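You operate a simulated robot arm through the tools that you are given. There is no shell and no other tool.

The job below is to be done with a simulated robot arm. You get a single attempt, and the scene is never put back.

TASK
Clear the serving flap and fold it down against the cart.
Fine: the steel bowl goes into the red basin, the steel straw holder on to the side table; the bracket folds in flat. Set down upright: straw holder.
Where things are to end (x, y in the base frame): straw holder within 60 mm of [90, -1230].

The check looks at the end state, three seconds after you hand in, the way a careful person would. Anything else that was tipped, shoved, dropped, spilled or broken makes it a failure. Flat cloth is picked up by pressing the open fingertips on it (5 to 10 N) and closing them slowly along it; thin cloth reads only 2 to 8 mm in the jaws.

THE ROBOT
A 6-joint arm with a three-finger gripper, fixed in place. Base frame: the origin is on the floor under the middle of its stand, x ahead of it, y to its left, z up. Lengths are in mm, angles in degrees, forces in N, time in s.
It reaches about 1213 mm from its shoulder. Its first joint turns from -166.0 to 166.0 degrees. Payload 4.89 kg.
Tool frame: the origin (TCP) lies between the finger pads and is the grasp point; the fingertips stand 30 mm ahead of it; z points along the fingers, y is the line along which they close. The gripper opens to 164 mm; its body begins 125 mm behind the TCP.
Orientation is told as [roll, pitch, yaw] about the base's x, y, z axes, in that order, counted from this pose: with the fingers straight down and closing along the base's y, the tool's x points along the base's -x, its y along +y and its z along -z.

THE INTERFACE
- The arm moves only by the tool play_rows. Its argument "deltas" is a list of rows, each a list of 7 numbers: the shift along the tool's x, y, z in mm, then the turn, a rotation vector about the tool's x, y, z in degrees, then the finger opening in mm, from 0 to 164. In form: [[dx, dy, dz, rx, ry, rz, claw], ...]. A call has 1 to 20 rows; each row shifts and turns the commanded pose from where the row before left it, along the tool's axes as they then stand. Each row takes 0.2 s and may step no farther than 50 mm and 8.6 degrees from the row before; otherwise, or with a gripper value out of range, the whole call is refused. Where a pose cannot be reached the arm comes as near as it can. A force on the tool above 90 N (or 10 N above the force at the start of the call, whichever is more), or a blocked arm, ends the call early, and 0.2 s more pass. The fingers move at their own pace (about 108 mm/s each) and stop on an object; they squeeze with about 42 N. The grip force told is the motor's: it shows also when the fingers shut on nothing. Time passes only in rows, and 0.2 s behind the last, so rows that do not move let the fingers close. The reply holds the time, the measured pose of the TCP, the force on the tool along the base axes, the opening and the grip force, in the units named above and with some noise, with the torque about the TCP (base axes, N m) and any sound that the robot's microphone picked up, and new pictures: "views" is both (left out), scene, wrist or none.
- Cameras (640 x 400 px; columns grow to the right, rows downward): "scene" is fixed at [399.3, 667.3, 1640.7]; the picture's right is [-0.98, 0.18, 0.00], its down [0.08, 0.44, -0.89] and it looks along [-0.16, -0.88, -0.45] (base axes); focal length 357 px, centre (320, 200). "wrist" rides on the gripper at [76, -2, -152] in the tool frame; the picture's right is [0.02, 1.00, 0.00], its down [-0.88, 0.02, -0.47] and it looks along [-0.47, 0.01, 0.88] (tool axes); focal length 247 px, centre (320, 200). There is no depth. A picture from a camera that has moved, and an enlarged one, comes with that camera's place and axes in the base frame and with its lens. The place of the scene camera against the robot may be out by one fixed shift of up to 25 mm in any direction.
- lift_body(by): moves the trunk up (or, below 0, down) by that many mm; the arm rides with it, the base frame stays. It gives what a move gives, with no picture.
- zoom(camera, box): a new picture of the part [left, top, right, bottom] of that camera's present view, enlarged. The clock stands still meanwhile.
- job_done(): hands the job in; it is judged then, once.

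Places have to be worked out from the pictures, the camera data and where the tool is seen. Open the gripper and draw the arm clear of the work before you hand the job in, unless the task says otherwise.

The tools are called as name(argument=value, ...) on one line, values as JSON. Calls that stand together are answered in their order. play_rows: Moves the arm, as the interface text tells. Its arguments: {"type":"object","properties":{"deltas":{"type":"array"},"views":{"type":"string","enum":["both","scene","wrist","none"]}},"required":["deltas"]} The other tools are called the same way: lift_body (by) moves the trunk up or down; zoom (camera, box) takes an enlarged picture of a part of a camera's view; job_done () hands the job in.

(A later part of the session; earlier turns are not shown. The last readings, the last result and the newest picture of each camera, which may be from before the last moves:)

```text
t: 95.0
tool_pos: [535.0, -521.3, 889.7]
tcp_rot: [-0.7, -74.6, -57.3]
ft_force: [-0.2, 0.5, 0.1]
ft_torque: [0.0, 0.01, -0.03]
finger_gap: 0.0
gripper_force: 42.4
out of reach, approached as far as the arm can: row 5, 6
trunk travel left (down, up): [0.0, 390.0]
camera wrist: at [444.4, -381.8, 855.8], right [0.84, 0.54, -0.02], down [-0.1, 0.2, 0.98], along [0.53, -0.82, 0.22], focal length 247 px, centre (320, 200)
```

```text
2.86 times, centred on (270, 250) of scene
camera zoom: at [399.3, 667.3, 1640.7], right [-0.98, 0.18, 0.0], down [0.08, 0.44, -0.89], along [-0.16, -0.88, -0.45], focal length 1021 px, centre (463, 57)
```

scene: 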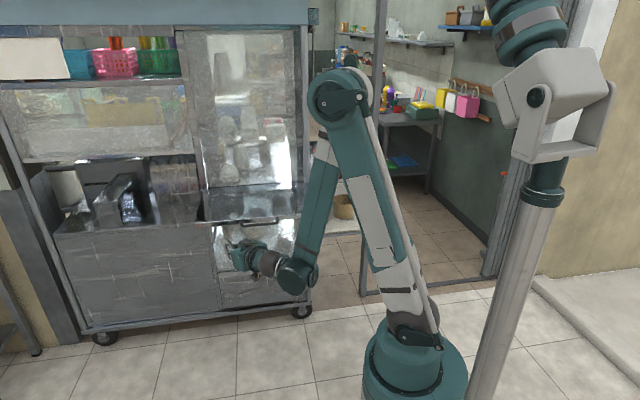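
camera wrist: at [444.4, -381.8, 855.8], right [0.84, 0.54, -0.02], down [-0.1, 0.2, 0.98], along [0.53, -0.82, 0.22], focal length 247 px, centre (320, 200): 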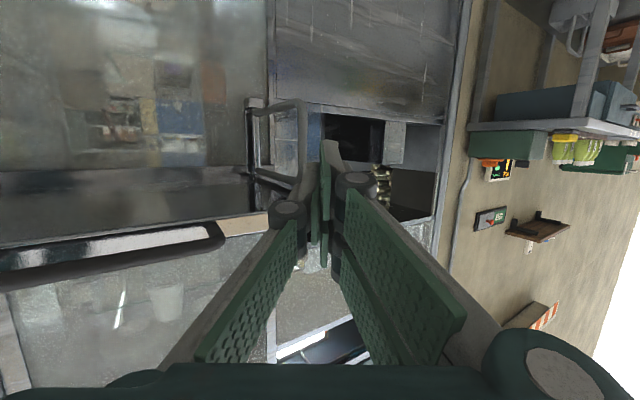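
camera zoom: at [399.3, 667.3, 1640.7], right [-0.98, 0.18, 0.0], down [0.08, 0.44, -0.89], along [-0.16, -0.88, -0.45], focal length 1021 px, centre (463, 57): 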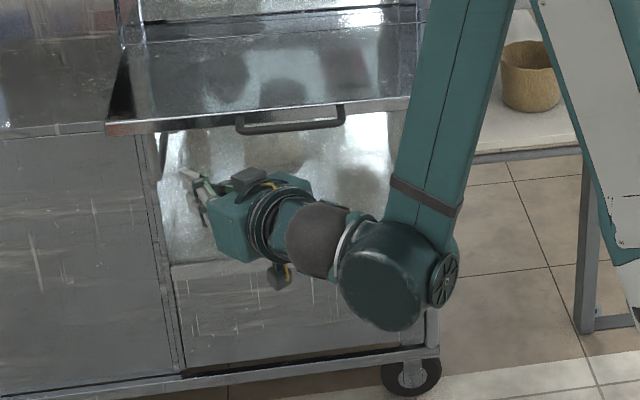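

Still at the wrist limit at z≈890. Moving outward relaxes it, so I go 50 mm outward (tips still in front of the flap edge) and then down.

play_rows(deltas=[[-6.5, 0, 24.2, 0, 0, 0, 0], [-4.5, 0, 19.2, 0, 0, 0, 0], [20, 0, 5.4, 0, 0, 0, 0], [20, 0, 5.4, 0, 0, 0, 0], [10, 0, 2.7, 0, 0, 0, 0], [0, 0, 0, 0, 0, 0, 0]], views="both")

zoom(camera="scene", box=[180, 180, 360, 320])

```text
t: 96.3
tool_pos: [563.5, -565.1, 866.0]
tcp_rot: [-0.7, -74.5, -57.3]
ft_force: [-0.4, 0.1, 0.2]
ft_torque: [-0.05, -0.01, -0.03]
finger_gap: 0.0
gripper_force: 42.3
out of reach, approached as far as the arm can: row 4, 5
trunk travel left (down, up): [0.0, 390.0]
camera wrist: at [473.4, -425.2, 832.4], right [0.84, 0.54, -0.02], down [-0.1, 0.2, 0.98], along [0.53, -0.82, 0.22], focal length 247 px, centre (320, 200)
```

scene: 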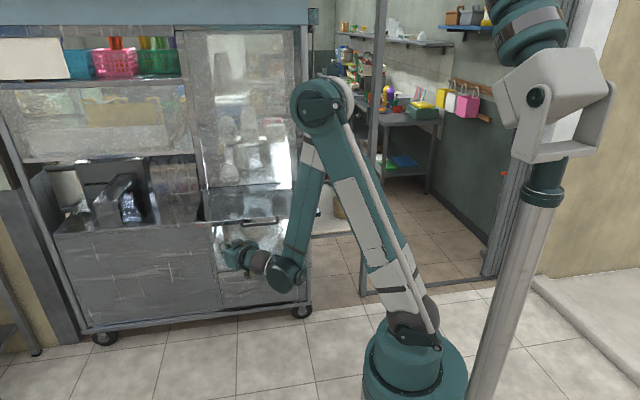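
wrist: 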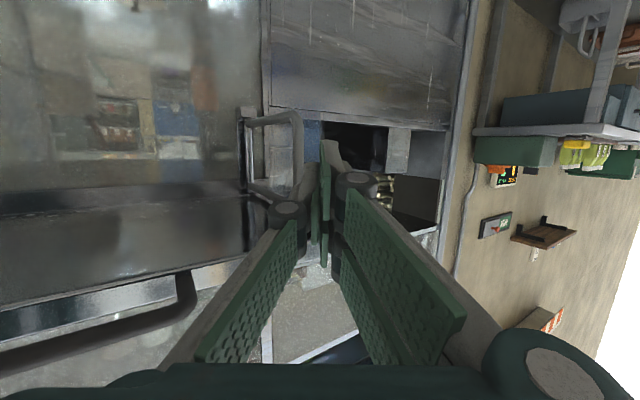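

```text
2.86 times, centred on (270, 250) of scene
camera zoom: at [399.3, 667.3, 1640.7], right [-0.98, 0.18, 0.0], down [0.08, 0.44, -0.89], along [-0.16, -0.88, -0.45], focal length 1021 px, centre (463, 57)
```

zoom: 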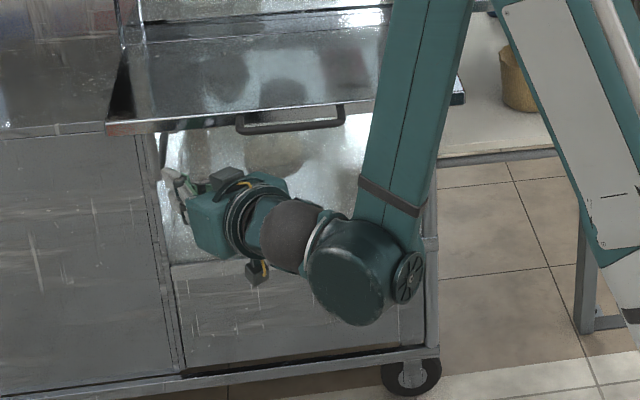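

Now below flap level (finger tops ≈890 vs flap underside ≈923). I zoom on the bracket to refine the bar's position relative to the fingers.

zoom(camera="wrist", box=[220, 90, 380, 270])

zoom(camera="wrist", box=[0, 60, 340, 360])

```text
2.22 times, centred on (300, 180) of wrist
camera zoom: at [473.4, -425.2, 832.4], right [0.84, 0.54, -0.02], down [-0.1, 0.2, 0.98], along [0.53, -0.82, 0.22], focal length 549 px, centre (364, 244)
```

zoom: 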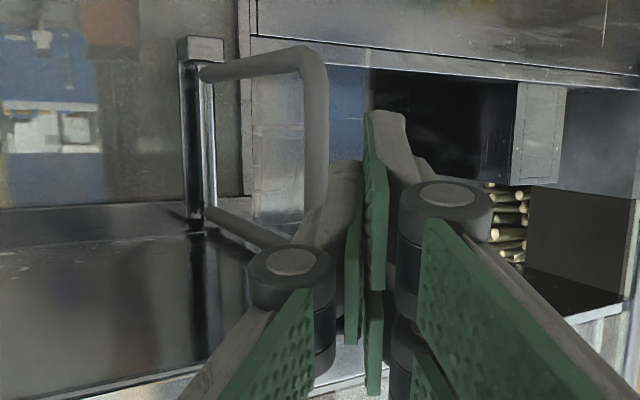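

```text
1.33 times, centred on (170, 210) of wrist
camera zoom: at [473.4, -425.2, 832.4], right [0.84, 0.54, -0.02], down [-0.1, 0.2, 0.98], along [0.53, -0.82, 0.22], focal length 329 px, centre (520, 187)
```

zoom: 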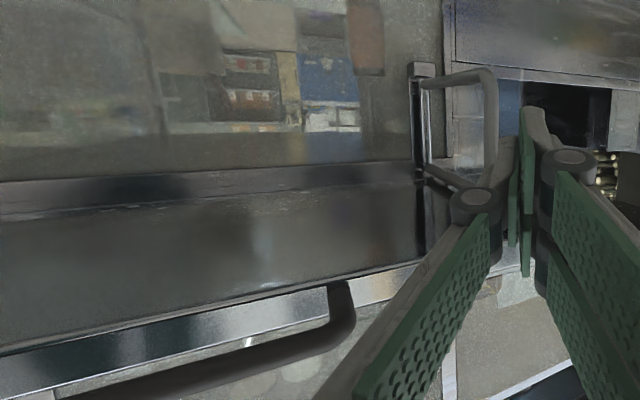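

Refined bracket geometry: hinge rod ≈[615,−899], outer bar ≈[612,−690], z 798–912, bar ≈13 mm thick, so it should fold toward −x to lie behind the hanging flap. I shift 14 mm to its +x side and go forward under the flap beside the bar, stopping short to check.

play_rows(deltas=[[0, 14.3, 0, 0, 0, 0, 0], [0, 0, 25, 0, 0, 0, 0], [0, 0, 25, 0, 0, 0, 0], [0, 0, 25, 0, 0, 0, 0], [0, 0, 0, 0, 0, 0, 0]], views="both")

zoom(camera="wrist", box=[200, 60, 400, 280])

zoom(camera="scene", box=[180, 180, 340, 300])

```text
t: 97.5
tool_pos: [613.8, -620.7, 847.9]
tcp_rot: [-0.6, -74.7, -57.3]
ft_force: [-0.6, 0.6, 0.6]
ft_torque: [0.05, -0.01, 0.03]
finger_gap: 0.1
gripper_force: 42.1
trunk travel left (down, up): [0.0, 390.0]
camera wrist: at [523.5, -480.3, 813.3], right [0.84, 0.54, -0.02], down [-0.1, 0.2, 0.97], along [0.53, -0.82, 0.22], focal length 247 px, centre (320, 200)
```

scene: 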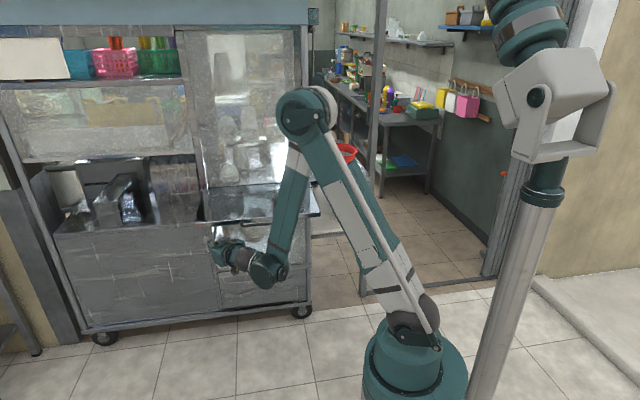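
wrist: 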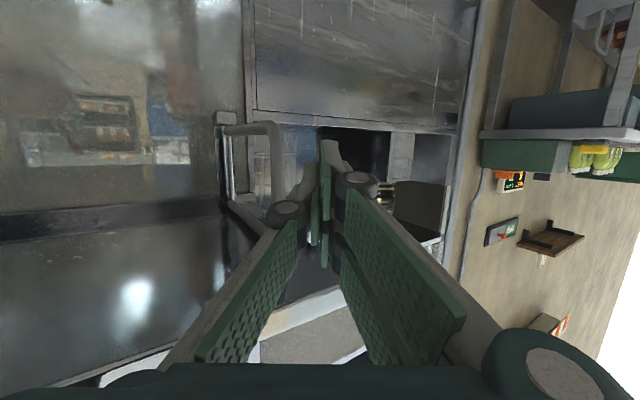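

```text
1.82 times, centred on (300, 170) of wrist
camera zoom: at [523.5, -480.3, 813.3], right [0.84, 0.54, -0.02], down [-0.1, 0.2, 0.97], along [0.53, -0.82, 0.22], focal length 449 px, centre (356, 254)
```

zoom: 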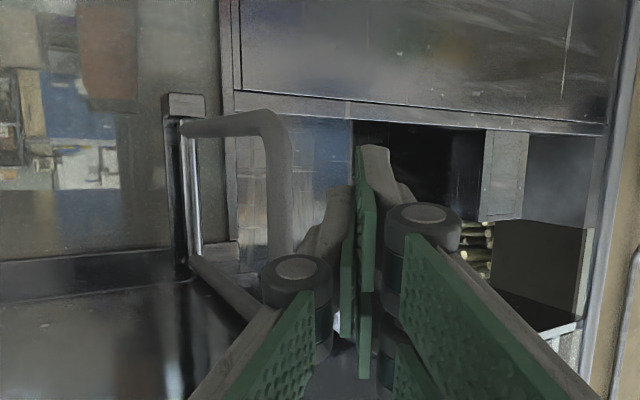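

```text
3.33 times, centred on (260, 240) of scene
camera zoom: at [399.3, 667.3, 1640.7], right [-0.98, 0.18, 0.0], down [0.08, 0.44, -0.89], along [-0.16, -0.88, -0.45], focal length 1191 px, centre (520, 67)
```

zoom: 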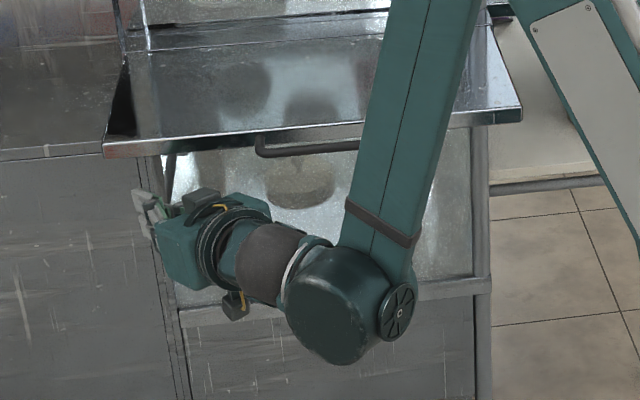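

Bar is now ≈44 mm ahead and 35 mm to the left of the finger axis ([608,−677]). I go forward 28 mm so the finger lies on its +x side, then make a first gentle push toward −x.

play_rows(deltas=[[0, 0, 14, 0, 0, 0, 0], [0, 0, 14, 0, 0, 0, 0], [0, 0, 0, 0, 0, 0, 0], [1, -7, -3, 0, 0, 0, 0], [1, -7, -3.5, 0, 0, 0, 0], [0, 0, 0, 0, 0, 0, 0]], views="both")

zoom(camera="wrist", box=[200, 60, 400, 280])

```text
t: 99.0
tool_pos: [614.1, -645.2, 837.4]
tcp_rot: [-0.8, -74.7, -57.3]
ft_force: [-0.4, -0.1, 0.8]
ft_torque: [0.01, -0.01, 0.03]
finger_gap: 0.0
gripper_force: 42.5
trunk travel left (down, up): [0.0, 390.0]
camera wrist: at [522.5, -504.9, 804.0], right [0.84, 0.54, -0.02], down [-0.1, 0.2, 0.97], along [0.53, -0.82, 0.22], focal length 247 px, centre (320, 200)
```

scene: 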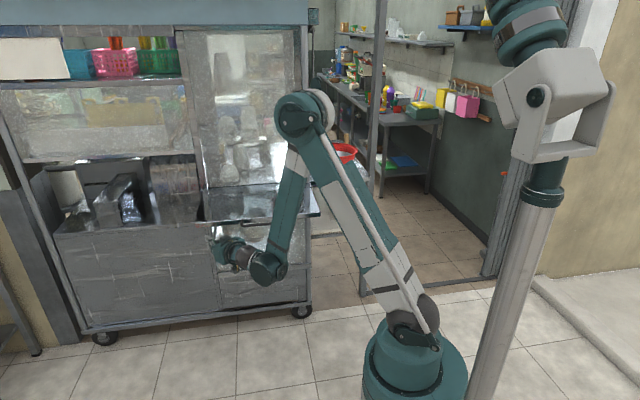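
wrist: 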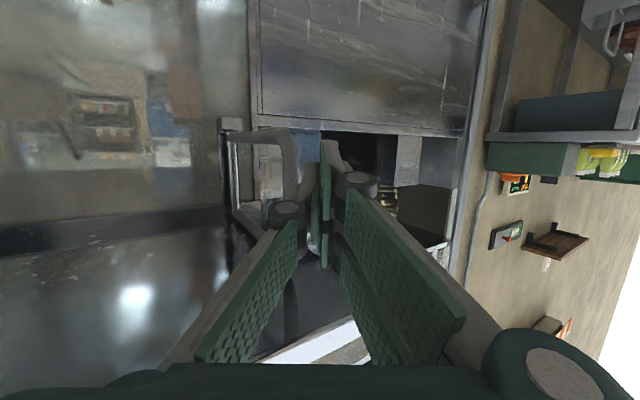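

```text
1.82 times, centred on (300, 170) of wrist
camera zoom: at [522.5, -504.9, 804.0], right [0.84, 0.54, -0.02], down [-0.1, 0.2, 0.97], along [0.53, -0.82, 0.22], focal length 449 px, centre (356, 254)
```

zoom: 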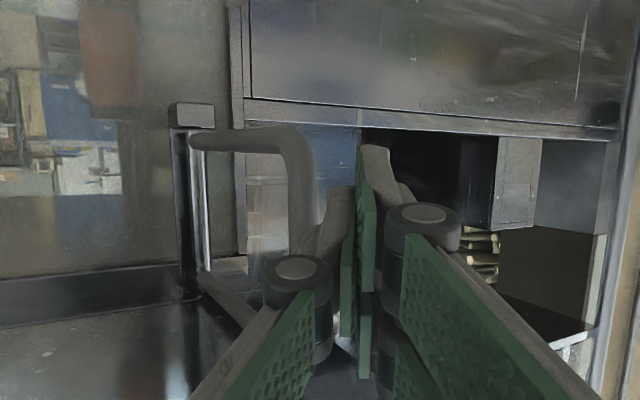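

Still just short of contact (no force). I continue pushing along the bracket's arc in small steps.

play_rows(deltas=[[1.5, -11, -5, 0, 0, 0, 0], [1.5, -12, -5.5, 0, 0, 0, 0], [0, 0, 0, 0, 0, 0, 0]], views="both")

zoom(camera="wrist", box=[200, 60, 400, 280])

```text
t: 99.8
tool_pos: [588.2, -647.0, 835.8]
tcp_rot: [-0.7, -74.8, -57.2]
ft_force: [0.3, -0.3, 0.6]
ft_torque: [-0.02, 0.02, 0.0]
finger_gap: 0.0
gripper_force: 41.8
trunk travel left (down, up): [0.0, 390.0]
camera wrist: at [497.0, -507.4, 802.2], right [0.84, 0.54, -0.02], down [-0.1, 0.2, 0.97], along [0.53, -0.82, 0.22], focal length 247 px, centre (320, 200)
```

scene: 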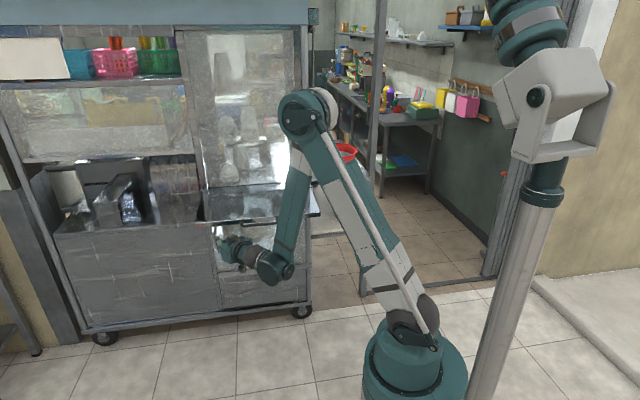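
wrist: 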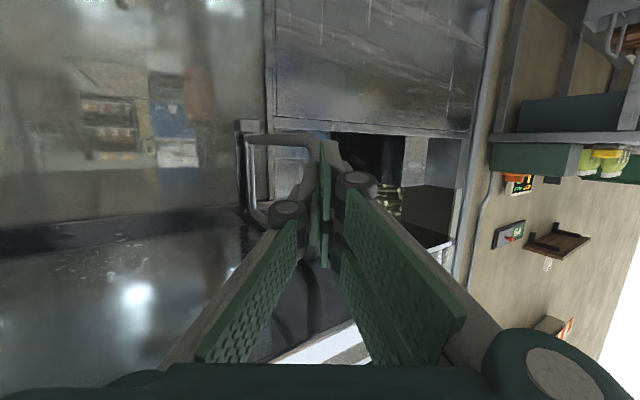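

```text
1.82 times, centred on (300, 170) of wrist
camera zoom: at [497.0, -507.4, 802.2], right [0.84, 0.54, -0.02], down [-0.1, 0.2, 0.97], along [0.53, -0.82, 0.22], focal length 449 px, centre (356, 254)
```

zoom: 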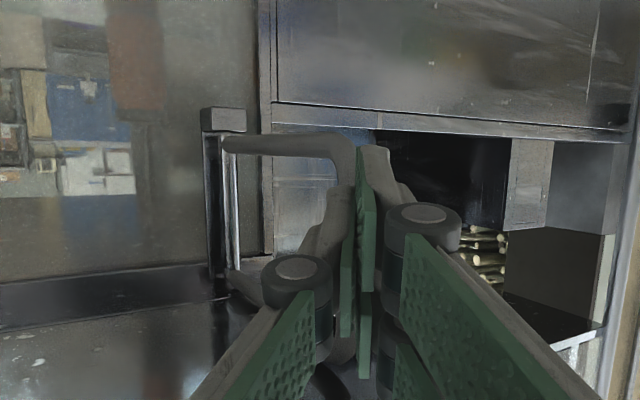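

The fingertip passed just in front of the bar without touching it – the bar is slightly further back (≈[612,−690]). I step back to the +x side, go ~39 mm deeper, and look again.

play_rows(deltas=[[0, 22, -3, 0, 0, 0, 0], [0, 23, 0, 0, 0, 0, 0], [0, 0, 21, 0, 0, 0, 0], [0, 0, 21, 0, 0, 0, 0], [0, 0, 0, 0, 0, 0, 0]], views="both")

zoom(camera="wrist", box=[200, 60, 400, 280])

zoom(camera="scene", box=[180, 180, 340, 300])

```text
t: 101.0
tool_pos: [645.6, -654.7, 822.8]
tcp_rot: [-0.7, -74.7, -57.2]
ft_force: [-0.7, 0.6, -0.2]
ft_torque: [0.01, 0.01, 0.0]
finger_gap: 0.0
gripper_force: 41.7
trunk travel left (down, up): [0.0, 390.0]
camera wrist: at [554.8, -514.0, 790.6], right [0.84, 0.54, -0.02], down [-0.1, 0.2, 0.97], along [0.53, -0.82, 0.22], focal length 247 px, centre (320, 200)
```

scene: 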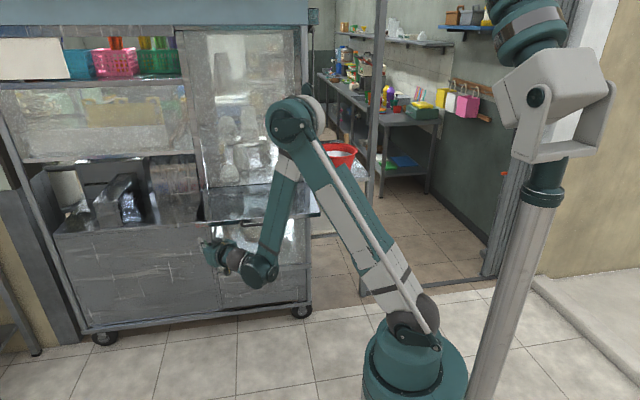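
wrist: 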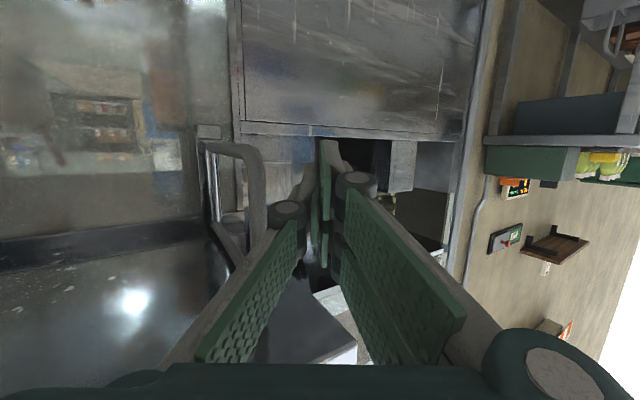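

```text
1.82 times, centred on (300, 170) of wrist
camera zoom: at [554.8, -514.0, 790.6], right [0.84, 0.54, -0.02], down [-0.1, 0.2, 0.97], along [0.53, -0.82, 0.22], focal length 449 px, centre (356, 254)
```

zoom: 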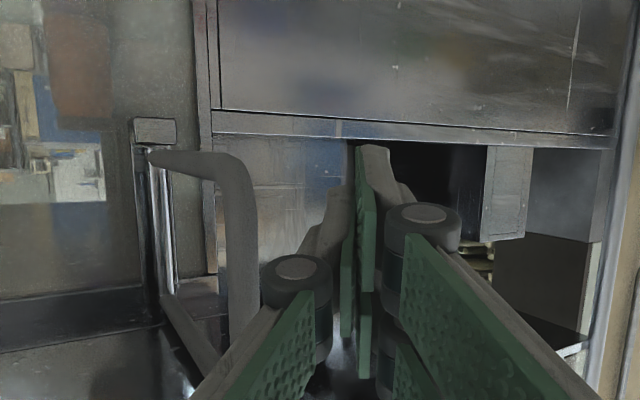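

```text
3.33 times, centred on (260, 240) of scene
camera zoom: at [399.3, 667.3, 1640.7], right [-0.98, 0.18, 0.0], down [0.08, 0.44, -0.89], along [-0.16, -0.88, -0.45], focal length 1191 px, centre (520, 67)
```

zoom: 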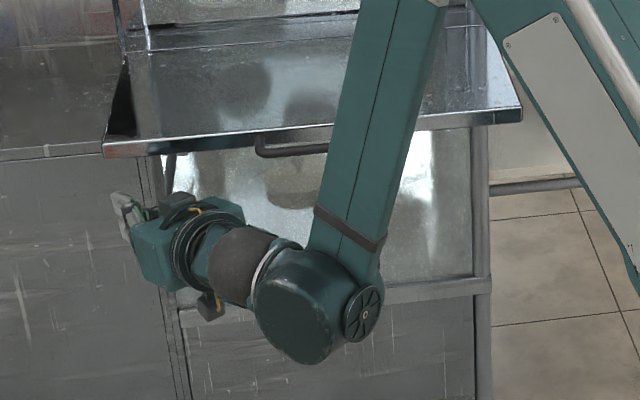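

Better fix: bar at ≈[617,−700]. I go 13 mm deeper so the finger overlaps it, then push sideways gently until contact shows.

play_rows(deltas=[[0, 0, 13, 0, 0, 0, 0], [0, -10, 0, 0, 0, 0, 0], [0, -8, 0, 0, 0, 0, 0], [0, 0, 0, 0, 0, 0, 0]], views="wrist")

play_rows(deltas=[[0, -8, 0, 0, 0, 0, 0], [0, 0, 0, 0, 0, 0, 0]], views="wrist")

zoom(camera="wrist", box=[200, 60, 400, 280])

```text
t: 102.0
tool_pos: [637.1, -675.2, 824.2]
tcp_rot: [-0.7, -74.7, -57.2]
ft_force: [0.5, -0.8, -0.4]
ft_torque: [0.01, 0.03, -0.01]
finger_gap: 0.0
gripper_force: 42.3
trunk travel left (down, up): [0.0, 390.0]
camera wrist: at [546.2, -535.1, 789.4], right [0.84, 0.54, -0.02], down [-0.1, 0.2, 0.97], along [0.53, -0.82, 0.22], focal length 247 px, centre (320, 200)
```

wrist: 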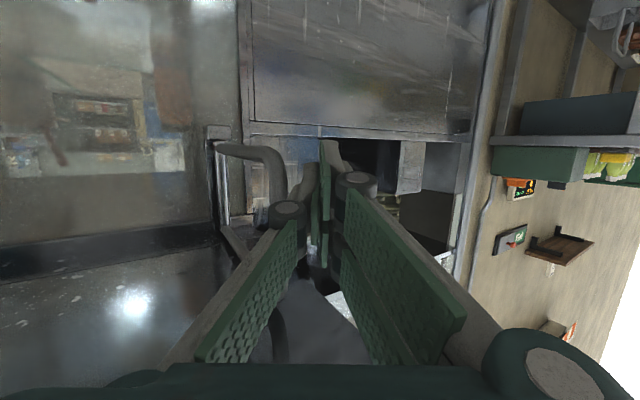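

```text
t: 102.5
tool_pos: [630.5, -679.2, 824.0]
tcp_rot: [-0.8, -74.7, -57.1]
ft_force: [0.1, -0.3, 0.4]
ft_torque: [-0.01, 0.0, -0.02]
finger_gap: 0.1
gripper_force: 42.1
trunk travel left (down, up): [0.0, 390.0]
camera wrist: at [539.7, -538.9, 790.1], right [0.84, 0.54, -0.02], down [-0.1, 0.2, 0.97], along [0.53, -0.82, 0.22], focal length 247 px, centre (320, 200)
```

wrist: 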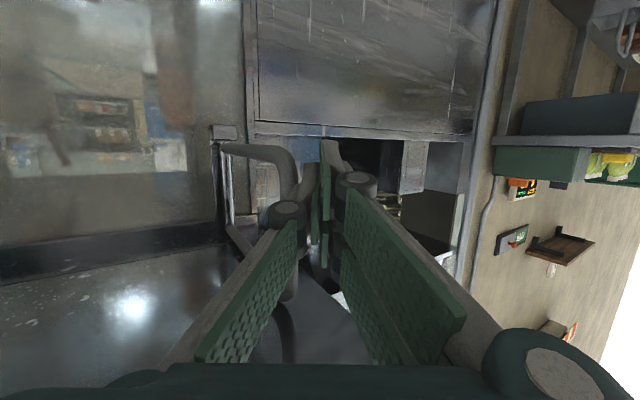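

```text
1.82 times, centred on (300, 170) of wrist
camera zoom: at [539.7, -538.9, 790.1], right [0.84, 0.54, -0.02], down [-0.1, 0.2, 0.97], along [0.53, -0.82, 0.22], focal length 449 px, centre (356, 254)
```

zoom: 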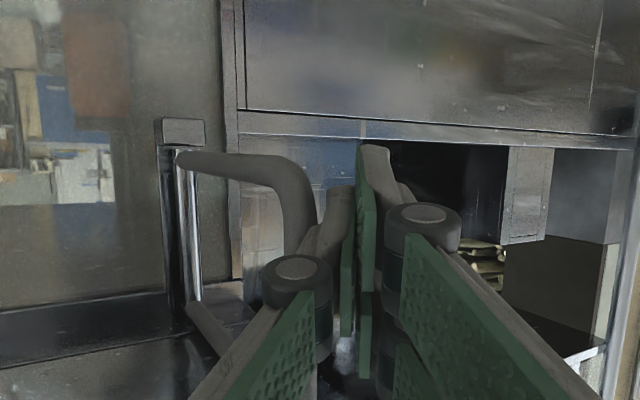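

The finger is right beside the bar now. I push in −x in small steps and watch for contact force.

play_rows(deltas=[[0.8, -6, -1.5, 0, 0, 0, 0], [0.8, -6, -1.5, 0, 0, 0, 0], [0, 0, 0, 0, 0, 0, 0]], views="none")

play_rows(deltas=[[0.8, -6, -1.5, 0, 0, 0, 0], [0.8, -6, -1.5, 0, 0, 0, 0], [0, 0, 0, 0, 0, 0, 0]], views="both")

zoom(camera="wrist", box=[200, 60, 400, 280])

```text
t: 103.3
tool_pos: [620.2, -680.1, 825.8]
tcp_rot: [-0.7, -74.6, -57.2]
ft_force: [-1.1, 54.7, -12.7]
ft_torque: [0.01, -0.17, -0.8]
finger_gap: 0.1
gripper_force: 42.2
trunk travel left (down, up): [0.0, 390.0]
```

```text
t: 104.0
tool_pos: [609.5, -681.5, 826.0]
tcp_rot: [-0.3, -74.8, -57.5]
ft_force: [-2.7, 36.4, 7.9]
ft_torque: [-0.12, 0.14, -0.63]
finger_gap: 0.0
gripper_force: 41.9
trunk travel left (down, up): [0.0, 390.0]
stopped in row 3: the force on the tool passed its limit at 93 N (the readings are from after the stop); the commanded pose is now the measured one
camera wrist: at [517.8, -541.3, 790.5], right [0.84, 0.54, -0.02], down [-0.1, 0.2, 0.97], along [0.53, -0.82, 0.23], focal length 247 px, centre (320, 200)
```

scene: 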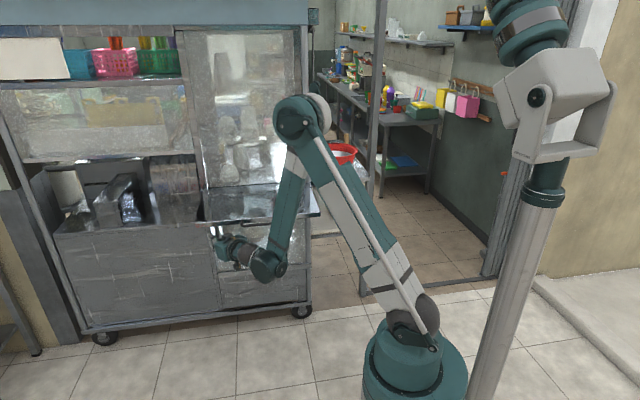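
wrist: 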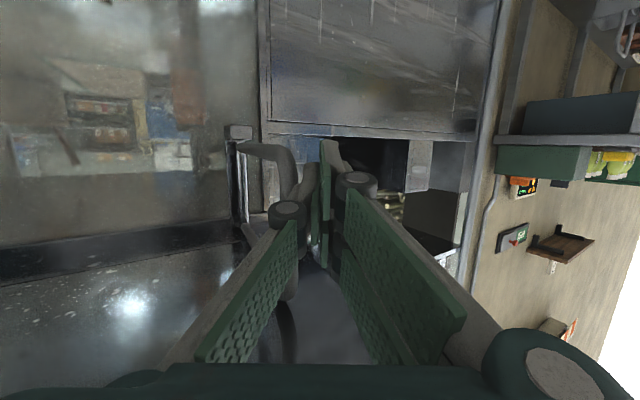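

```text
1.82 times, centred on (300, 170) of wrist
camera zoom: at [517.8, -541.3, 790.5], right [0.84, 0.54, -0.02], down [-0.1, 0.2, 0.97], along [0.53, -0.82, 0.23], focal length 449 px, centre (356, 254)
```

zoom: 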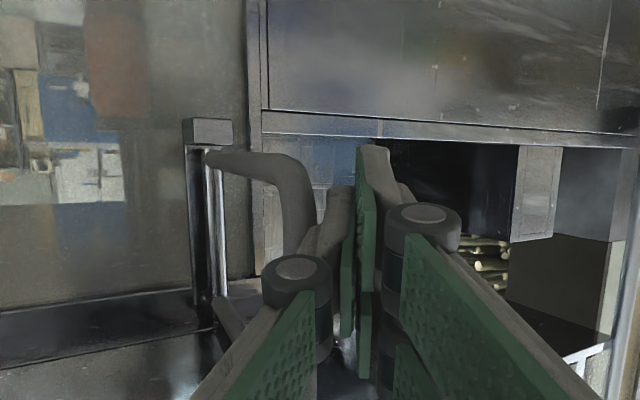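

The bracket is rotating toward −x with the finger (bar moved ≈22 mm), but the finger's knuckle is pressing it along −y. I relieve by backing off 3 mm in +y and check the force.

play_rows(deltas=[[0.7, 1.6, -2.4, 0, 0, 0, 0], [0, 0, 0, 0, 0, 0, 0]], views="none")

```text
t: 104.6
tool_pos: [609.6, -680.6, 825.0]
tcp_rot: [-0.6, -74.7, -57.3]
ft_force: [-1.3, 16.9, 6.0]
ft_torque: [-0.07, 0.11, -0.28]
finger_gap: 0.0
gripper_force: 41.8
trunk travel left (down, up): [0.0, 390.0]
```

Force dropped to 17 N. I back off 2 mm more, then push mostly along −x with only a little −y, following the arc.

play_rows(deltas=[[0.5, 1.1, -1.6, 0, 0, 0, 0], [1.3, -8.7, -4.6, 0, 0, 0, 0], [1.2, -9, -4, 0, 0, 0, 0], [0, 0, 0, 0, 0, 0, 0]], views="wrist")

zoom(camera="wrist", box=[200, 60, 400, 280])

```text
t: 105.6
tool_pos: [590.6, -681.8, 822.3]
tcp_rot: [-0.5, -74.8, -57.5]
ft_force: [0.2, -0.3, -0.7]
ft_torque: [0.02, 0.0, -0.03]
finger_gap: 0.0
gripper_force: 42.2
trunk travel left (down, up): [0.0, 390.0]
camera wrist: at [498.9, -541.8, 789.4], right [0.84, 0.54, -0.02], down [-0.1, 0.2, 0.97], along [0.53, -0.82, 0.22], focal length 247 px, centre (320, 200)
```

wrist: 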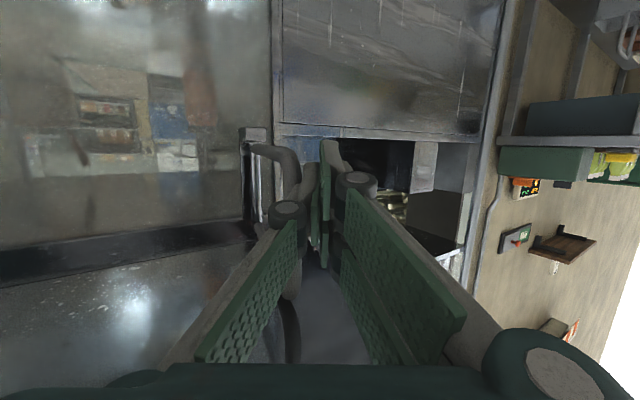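

```text
1.82 times, centred on (300, 170) of wrist
camera zoom: at [498.9, -541.8, 789.4], right [0.84, 0.54, -0.02], down [-0.1, 0.2, 0.97], along [0.53, -0.82, 0.22], focal length 449 px, centre (356, 254)
```

zoom: 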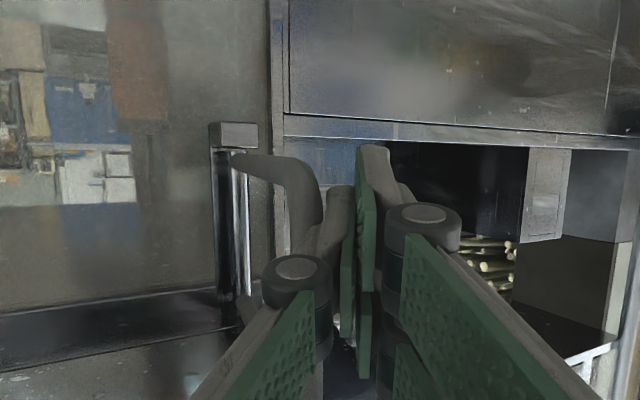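

Force is back near zero and the bracket has swung further (≈11°). I continue along the arc in steps of about 5°.

play_rows(deltas=[[0.8, -9, -3.3, 0, 0, 0, 0], [0.8, -9, -3.3, 0, 0, 0, 0], [0.6, -9.3, -2.6, 0, 0, 0, 0], [0.6, -9.3, -2.6, 0, 0, 0, 0], [0.4, -9.5, -1.6, 0, 0, 0, 0], [0.4, -9.5, -1.6, 0, 0, 0, 0], [0, 0, 0, 0, 0, 0, 0]], views="both")

zoom(camera="wrist", box=[200, 60, 400, 280])

zoom(camera="scene", box=[180, 180, 340, 300])

```text
t: 107.2
tool_pos: [534.2, -697.9, 824.2]
tcp_rot: [-0.4, -74.7, -57.4]
ft_force: [0.3, 0.8, -0.7]
ft_torque: [-0.01, 0.0, -0.02]
finger_gap: 0.0
gripper_force: 42.0
trunk travel left (down, up): [0.0, 390.0]
camera wrist: at [442.2, -557.6, 791.6], right [0.84, 0.54, -0.02], down [-0.1, 0.2, 0.97], along [0.53, -0.82, 0.22], focal length 247 px, centre (320, 200)
```

scene: 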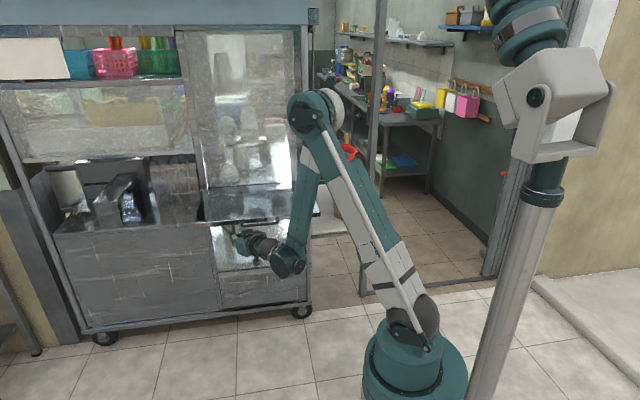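
wrist: 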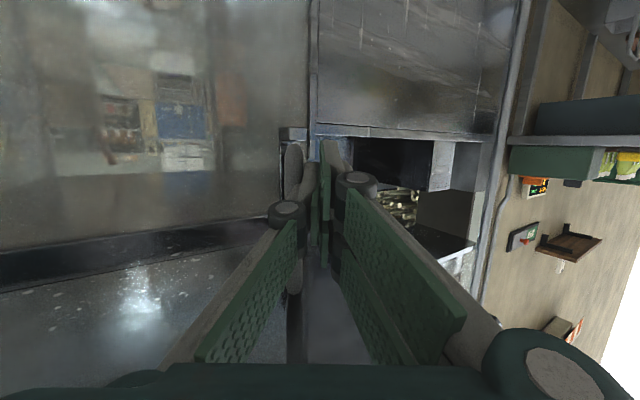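

```text
1.82 times, centred on (300, 170) of wrist
camera zoom: at [442.2, -557.6, 791.6], right [0.84, 0.54, -0.02], down [-0.1, 0.2, 0.97], along [0.53, -0.82, 0.22], focal length 449 px, centre (356, 254)
```

zoom: 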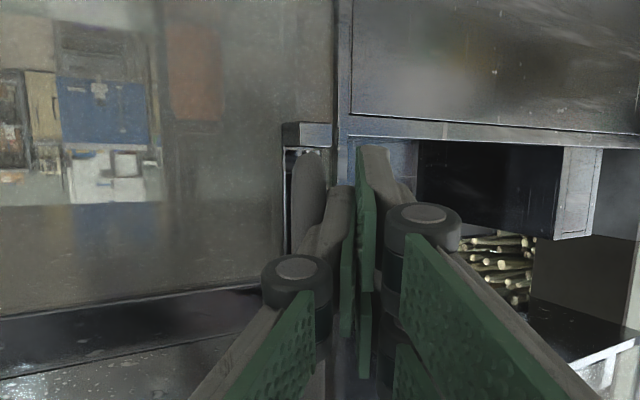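

```text
3.33 times, centred on (260, 240) of scene
camera zoom: at [399.3, 667.3, 1640.7], right [-0.98, 0.18, 0.0], down [0.08, 0.44, -0.89], along [-0.16, -0.88, -0.45], focal length 1191 px, centre (520, 67)
```

zoom: 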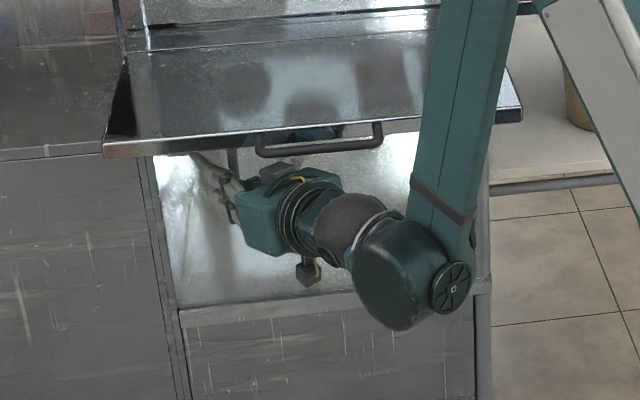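

The bracket has swung to ≈27° and the flap is still level. To pass beneath the handle as I go deeper, I back off a few mm and lower the tool by 28 mm.

play_rows(deltas=[[0, 4, -1, 0, 0, 0, 0], [13.5, 0, 3.7, 0, 0, 0, 0], [13.5, 0, 3.7, 0, 0, 0, 0], [0, 0, 0, 0, 0, 0, 0]], views="none")

```text
t: 108.2
tool_pos: [544.1, -701.6, 811.6]
tcp_rot: [-0.4, -74.4, -57.3]
ft_force: [-0.7, 0.2, 0.0]
ft_torque: [0.0, 0.02, -0.01]
finger_gap: 0.0
gripper_force: 41.9
out of reach, approached as far as the arm can: row 2, 3
trunk travel left (down, up): [0.0, 390.0]
```

That's the arm's lower limit here (z≈812). I continue the side push from ≈27° toward ≈44°, keeping z just above that.

play_rows(deltas=[[-2, -8, -1, 0, 0, 0, 0], [-1, -9.5, -0.5, 0, 0, 0, 0], [-1, -9.5, -0.3, 0, 0, 0, 0], [-0.7, -9.8, 0.2, 0, 0, 0, 0], [-0.7, -9.8, 0.2, 0, 0, 0, 0], [0, 0, 0, 0, 0, 0, 0]], views="both")

zoom(camera="wrist", box=[200, 60, 400, 280])

zoom(camera="scene", box=[180, 180, 340, 300])

```text
t: 109.6
tool_pos: [504.2, -726.6, 817.5]
tcp_rot: [-0.4, -74.7, -57.4]
ft_force: [0.3, -0.5, 0.3]
ft_torque: [0.02, 0.0, 0.0]
finger_gap: 0.0
gripper_force: 41.6
trunk travel left (down, up): [0.0, 390.0]
camera wrist: at [412.6, -587.9, 782.9], right [0.84, 0.54, -0.02], down [-0.1, 0.2, 0.97], along [0.53, -0.82, 0.22], focal length 247 px, centre (320, 200)
```

scene: 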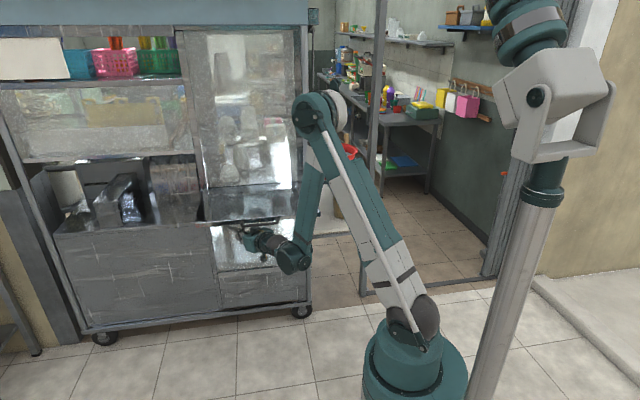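
wrist: 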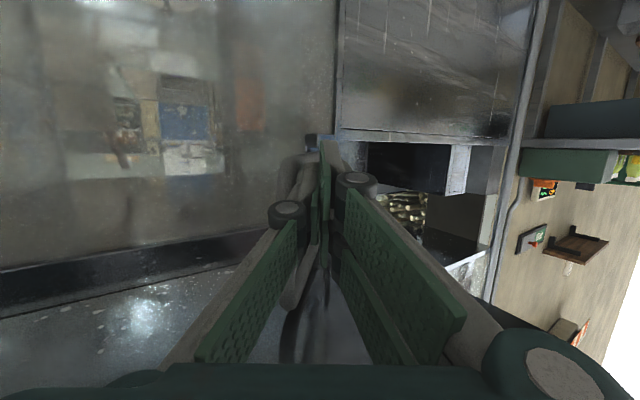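

```text
1.82 times, centred on (300, 170) of wrist
camera zoom: at [412.6, -587.9, 782.9], right [0.84, 0.54, -0.02], down [-0.1, 0.2, 0.97], along [0.53, -0.82, 0.22], focal length 449 px, centre (356, 254)
```

zoom: 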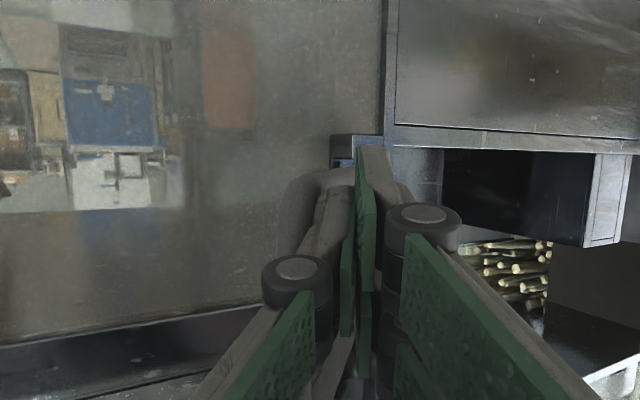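

```text
3.33 times, centred on (260, 240) of scene
camera zoom: at [399.3, 667.3, 1640.7], right [-0.98, 0.18, 0.0], down [0.08, 0.44, -0.89], along [-0.16, -0.88, -0.45], focal length 1191 px, centre (520, 67)
```

zoom: 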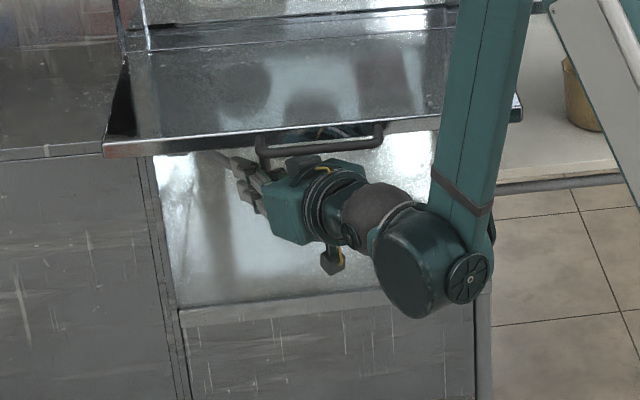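

The bracket is now at ≈41°. For the rest I'll push it end-on from the front, so I ease off 5 mm and rotate the tool about vertical (toward azimuth ≈ −100°) in place, which also keeps the wrist low and clear of the handle.

play_rows(deltas=[[0, 5, 0, 0, 0, 0, 0], [0, 0, 0, 6.9, 0, 1.93, 0], [0, 0, 0, 6.9, 0, 1.93, 0], [0, 0, 0, 6.9, 0, 1.93, 0], [0, 0, 0, 0, 0, 0, 0]], views="both")

zoom(camera="scene", box=[180, 180, 340, 300])

zoom(camera="wrist", box=[200, 60, 400, 280])

```text
t: 110.8
tool_pos: [508.7, -725.1, 814.7]
tcp_rot: [0.1, -74.7, -79.4]
ft_force: [-1.6, 0.7, 1.8]
ft_torque: [0.03, -0.01, 0.03]
finger_gap: 0.0
gripper_force: 41.8
trunk travel left (down, up): [0.0, 390.0]
camera wrist: at [475.4, -561.8, 782.2], right [0.98, 0.19, -0.02], down [-0.02, 0.22, 0.97], along [0.19, -0.96, 0.22], focal length 247 px, centre (320, 200)
```

scene: 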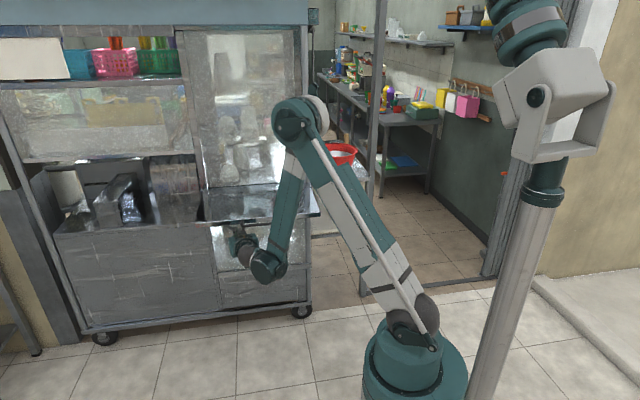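
wrist: 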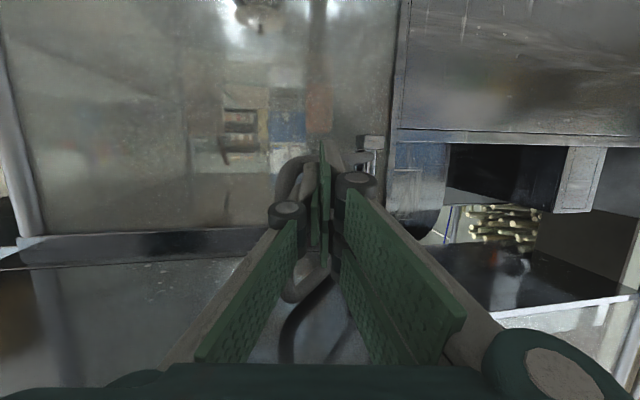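

```text
3.33 times, centred on (260, 240) of scene
camera zoom: at [399.3, 667.3, 1640.7], right [-0.98, 0.18, 0.0], down [0.08, 0.44, -0.89], along [-0.16, -0.88, -0.45], focal length 1191 px, centre (520, 67)
```

zoom: 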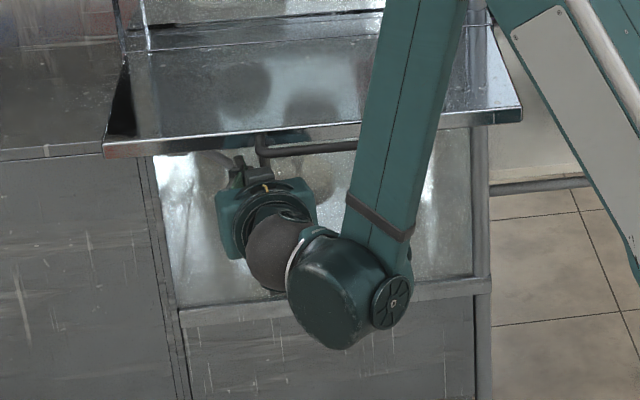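

```text
1.82 times, centred on (300, 170) of wrist
camera zoom: at [475.4, -561.8, 782.2], right [0.98, 0.19, -0.02], down [-0.02, 0.22, 0.97], along [0.19, -0.96, 0.22], focal length 449 px, centre (356, 254)
```

zoom: 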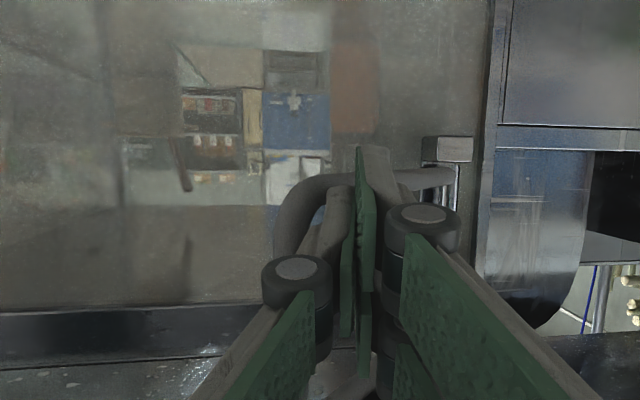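

Bar at ≈[483,−750] (≈41.5°) with the finger still on its +x side. I retreat 25 mm in +y and finish the rotation to azimuth ≈ −105° so the fingertips face the bar.

play_rows(deltas=[[3.2, 4, -11.8, 0, 0, 0, 0], [3.2, 4, -11.8, 0, 0, 0, 0], [0, 0, 0, 8.03, 0, 2.2, 0], [0, 0, 0, 8.03, 0, 2.2, 0], [0, 0, 0, 8.03, 0, 2.2, 0], [0, 0, 0, 0, 0, 0, 0]], views="both")

zoom(camera="scene", box=[180, 180, 340, 300])

zoom(camera="wrist", box=[200, 60, 400, 280])

```text
t: 112.2
tool_pos: [513.3, -699.2, 817.2]
tcp_rot: [0.0, -74.7, -104.4]
ft_force: [-0.6, 0.2, 0.8]
ft_torque: [0.03, 0.01, 0.02]
finger_gap: 0.0
gripper_force: 41.8
trunk travel left (down, up): [0.0, 390.0]
camera wrist: at [552.2, -537.4, 782.8], right [0.97, -0.24, -0.02], down [0.07, 0.21, 0.97], along [-0.23, -0.95, 0.22], focal length 247 px, centre (320, 200)
```

scene: 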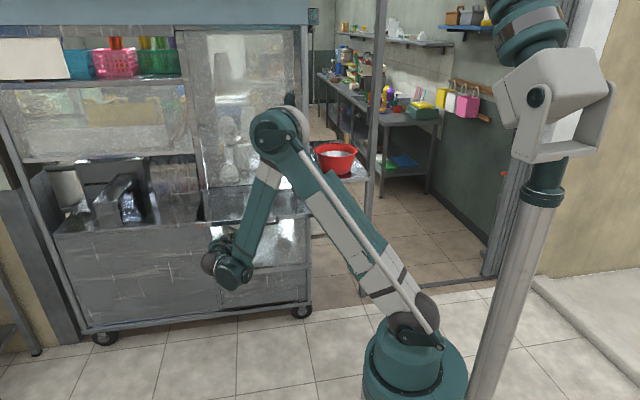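
wrist: 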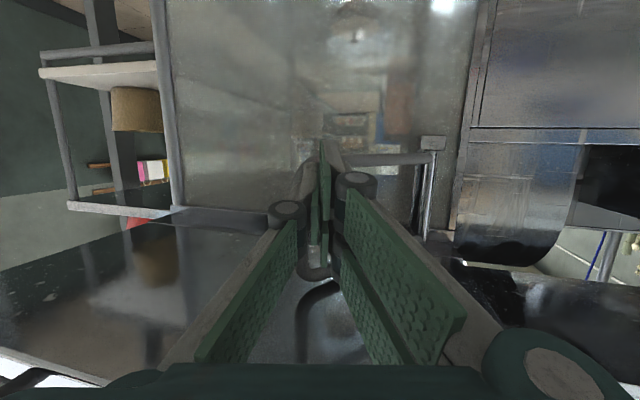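

```text
3.33 times, centred on (260, 240) of scene
camera zoom: at [399.3, 667.3, 1640.7], right [-0.98, 0.18, 0.0], down [0.08, 0.44, -0.89], along [-0.16, -0.88, -0.45], focal length 1191 px, centre (520, 67)
```

zoom: 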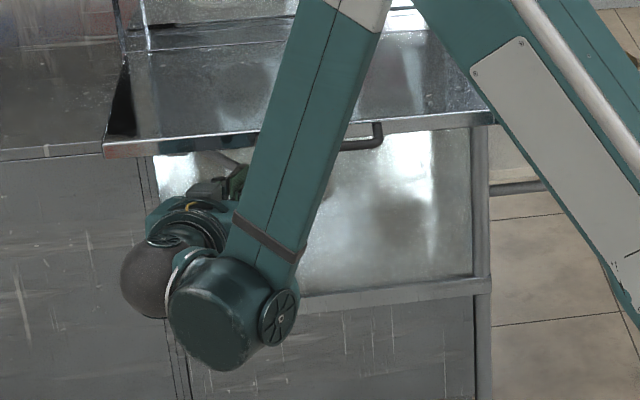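

```text
1.82 times, centred on (300, 170) of wrist
camera zoom: at [552.2, -537.4, 782.8], right [0.97, -0.24, -0.02], down [0.07, 0.21, 0.97], along [-0.23, -0.95, 0.22], focal length 449 px, centre (356, 254)
```

zoom: 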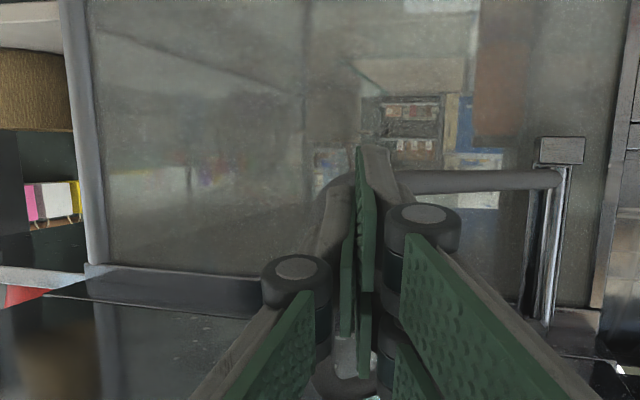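

Fingertips now face the bar (≈57 mm ahead, 17 mm left). I flatten the pitch to ≈6° for clearance under the flap and move up to just before contact.

play_rows(deltas=[[0, 0, 0, 0, -4.6, 0, 0], [0, 0, 0, 0, -4.6, 0, 0], [-0.7, -8.2, 6.6, 0, 0, 0, 0], [-0.7, -8.2, 6.6, 0, 0, 0, 0], [0, 0, 0, 0, 0, 0, 0]], views="both")

zoom(camera="wrist", box=[200, 60, 400, 280])

```text
t: 113.4
tool_pos: [493.0, -707.3, 815.9]
tcp_rot: [0.2, -83.9, -104.6]
ft_force: [0.7, -0.5, -0.3]
ft_torque: [0.0, -0.01, -0.07]
finger_gap: 0.3
gripper_force: 41.8
trunk travel left (down, up): [0.0, 390.0]
camera wrist: at [529.8, -553.3, 754.8], right [0.97, -0.24, -0.02], down [0.11, 0.36, 0.93], along [-0.22, -0.9, 0.38], focal length 247 px, centre (320, 200)
```

scene: 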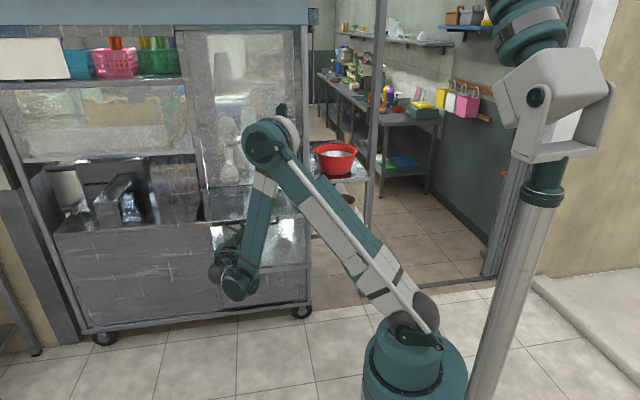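
wrist: 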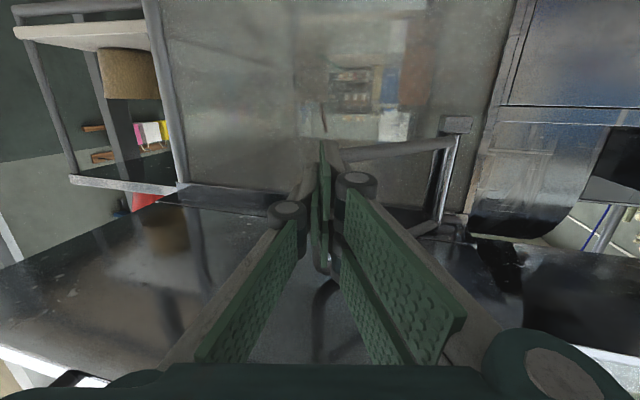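

```text
1.82 times, centred on (300, 170) of wrist
camera zoom: at [529.8, -553.3, 754.8], right [0.97, -0.24, -0.02], down [0.11, 0.36, 0.93], along [-0.22, -0.9, 0.38], focal length 449 px, centre (356, 254)
```

zoom: 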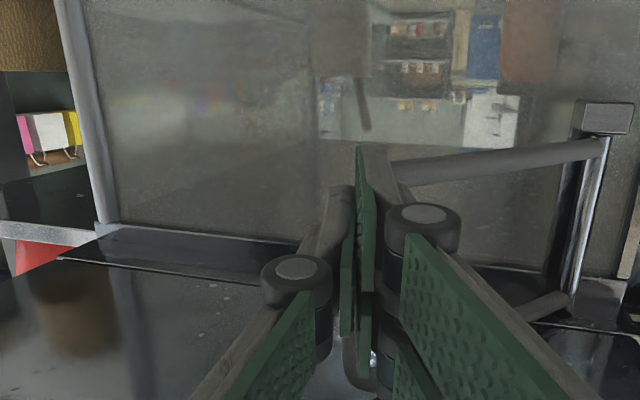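

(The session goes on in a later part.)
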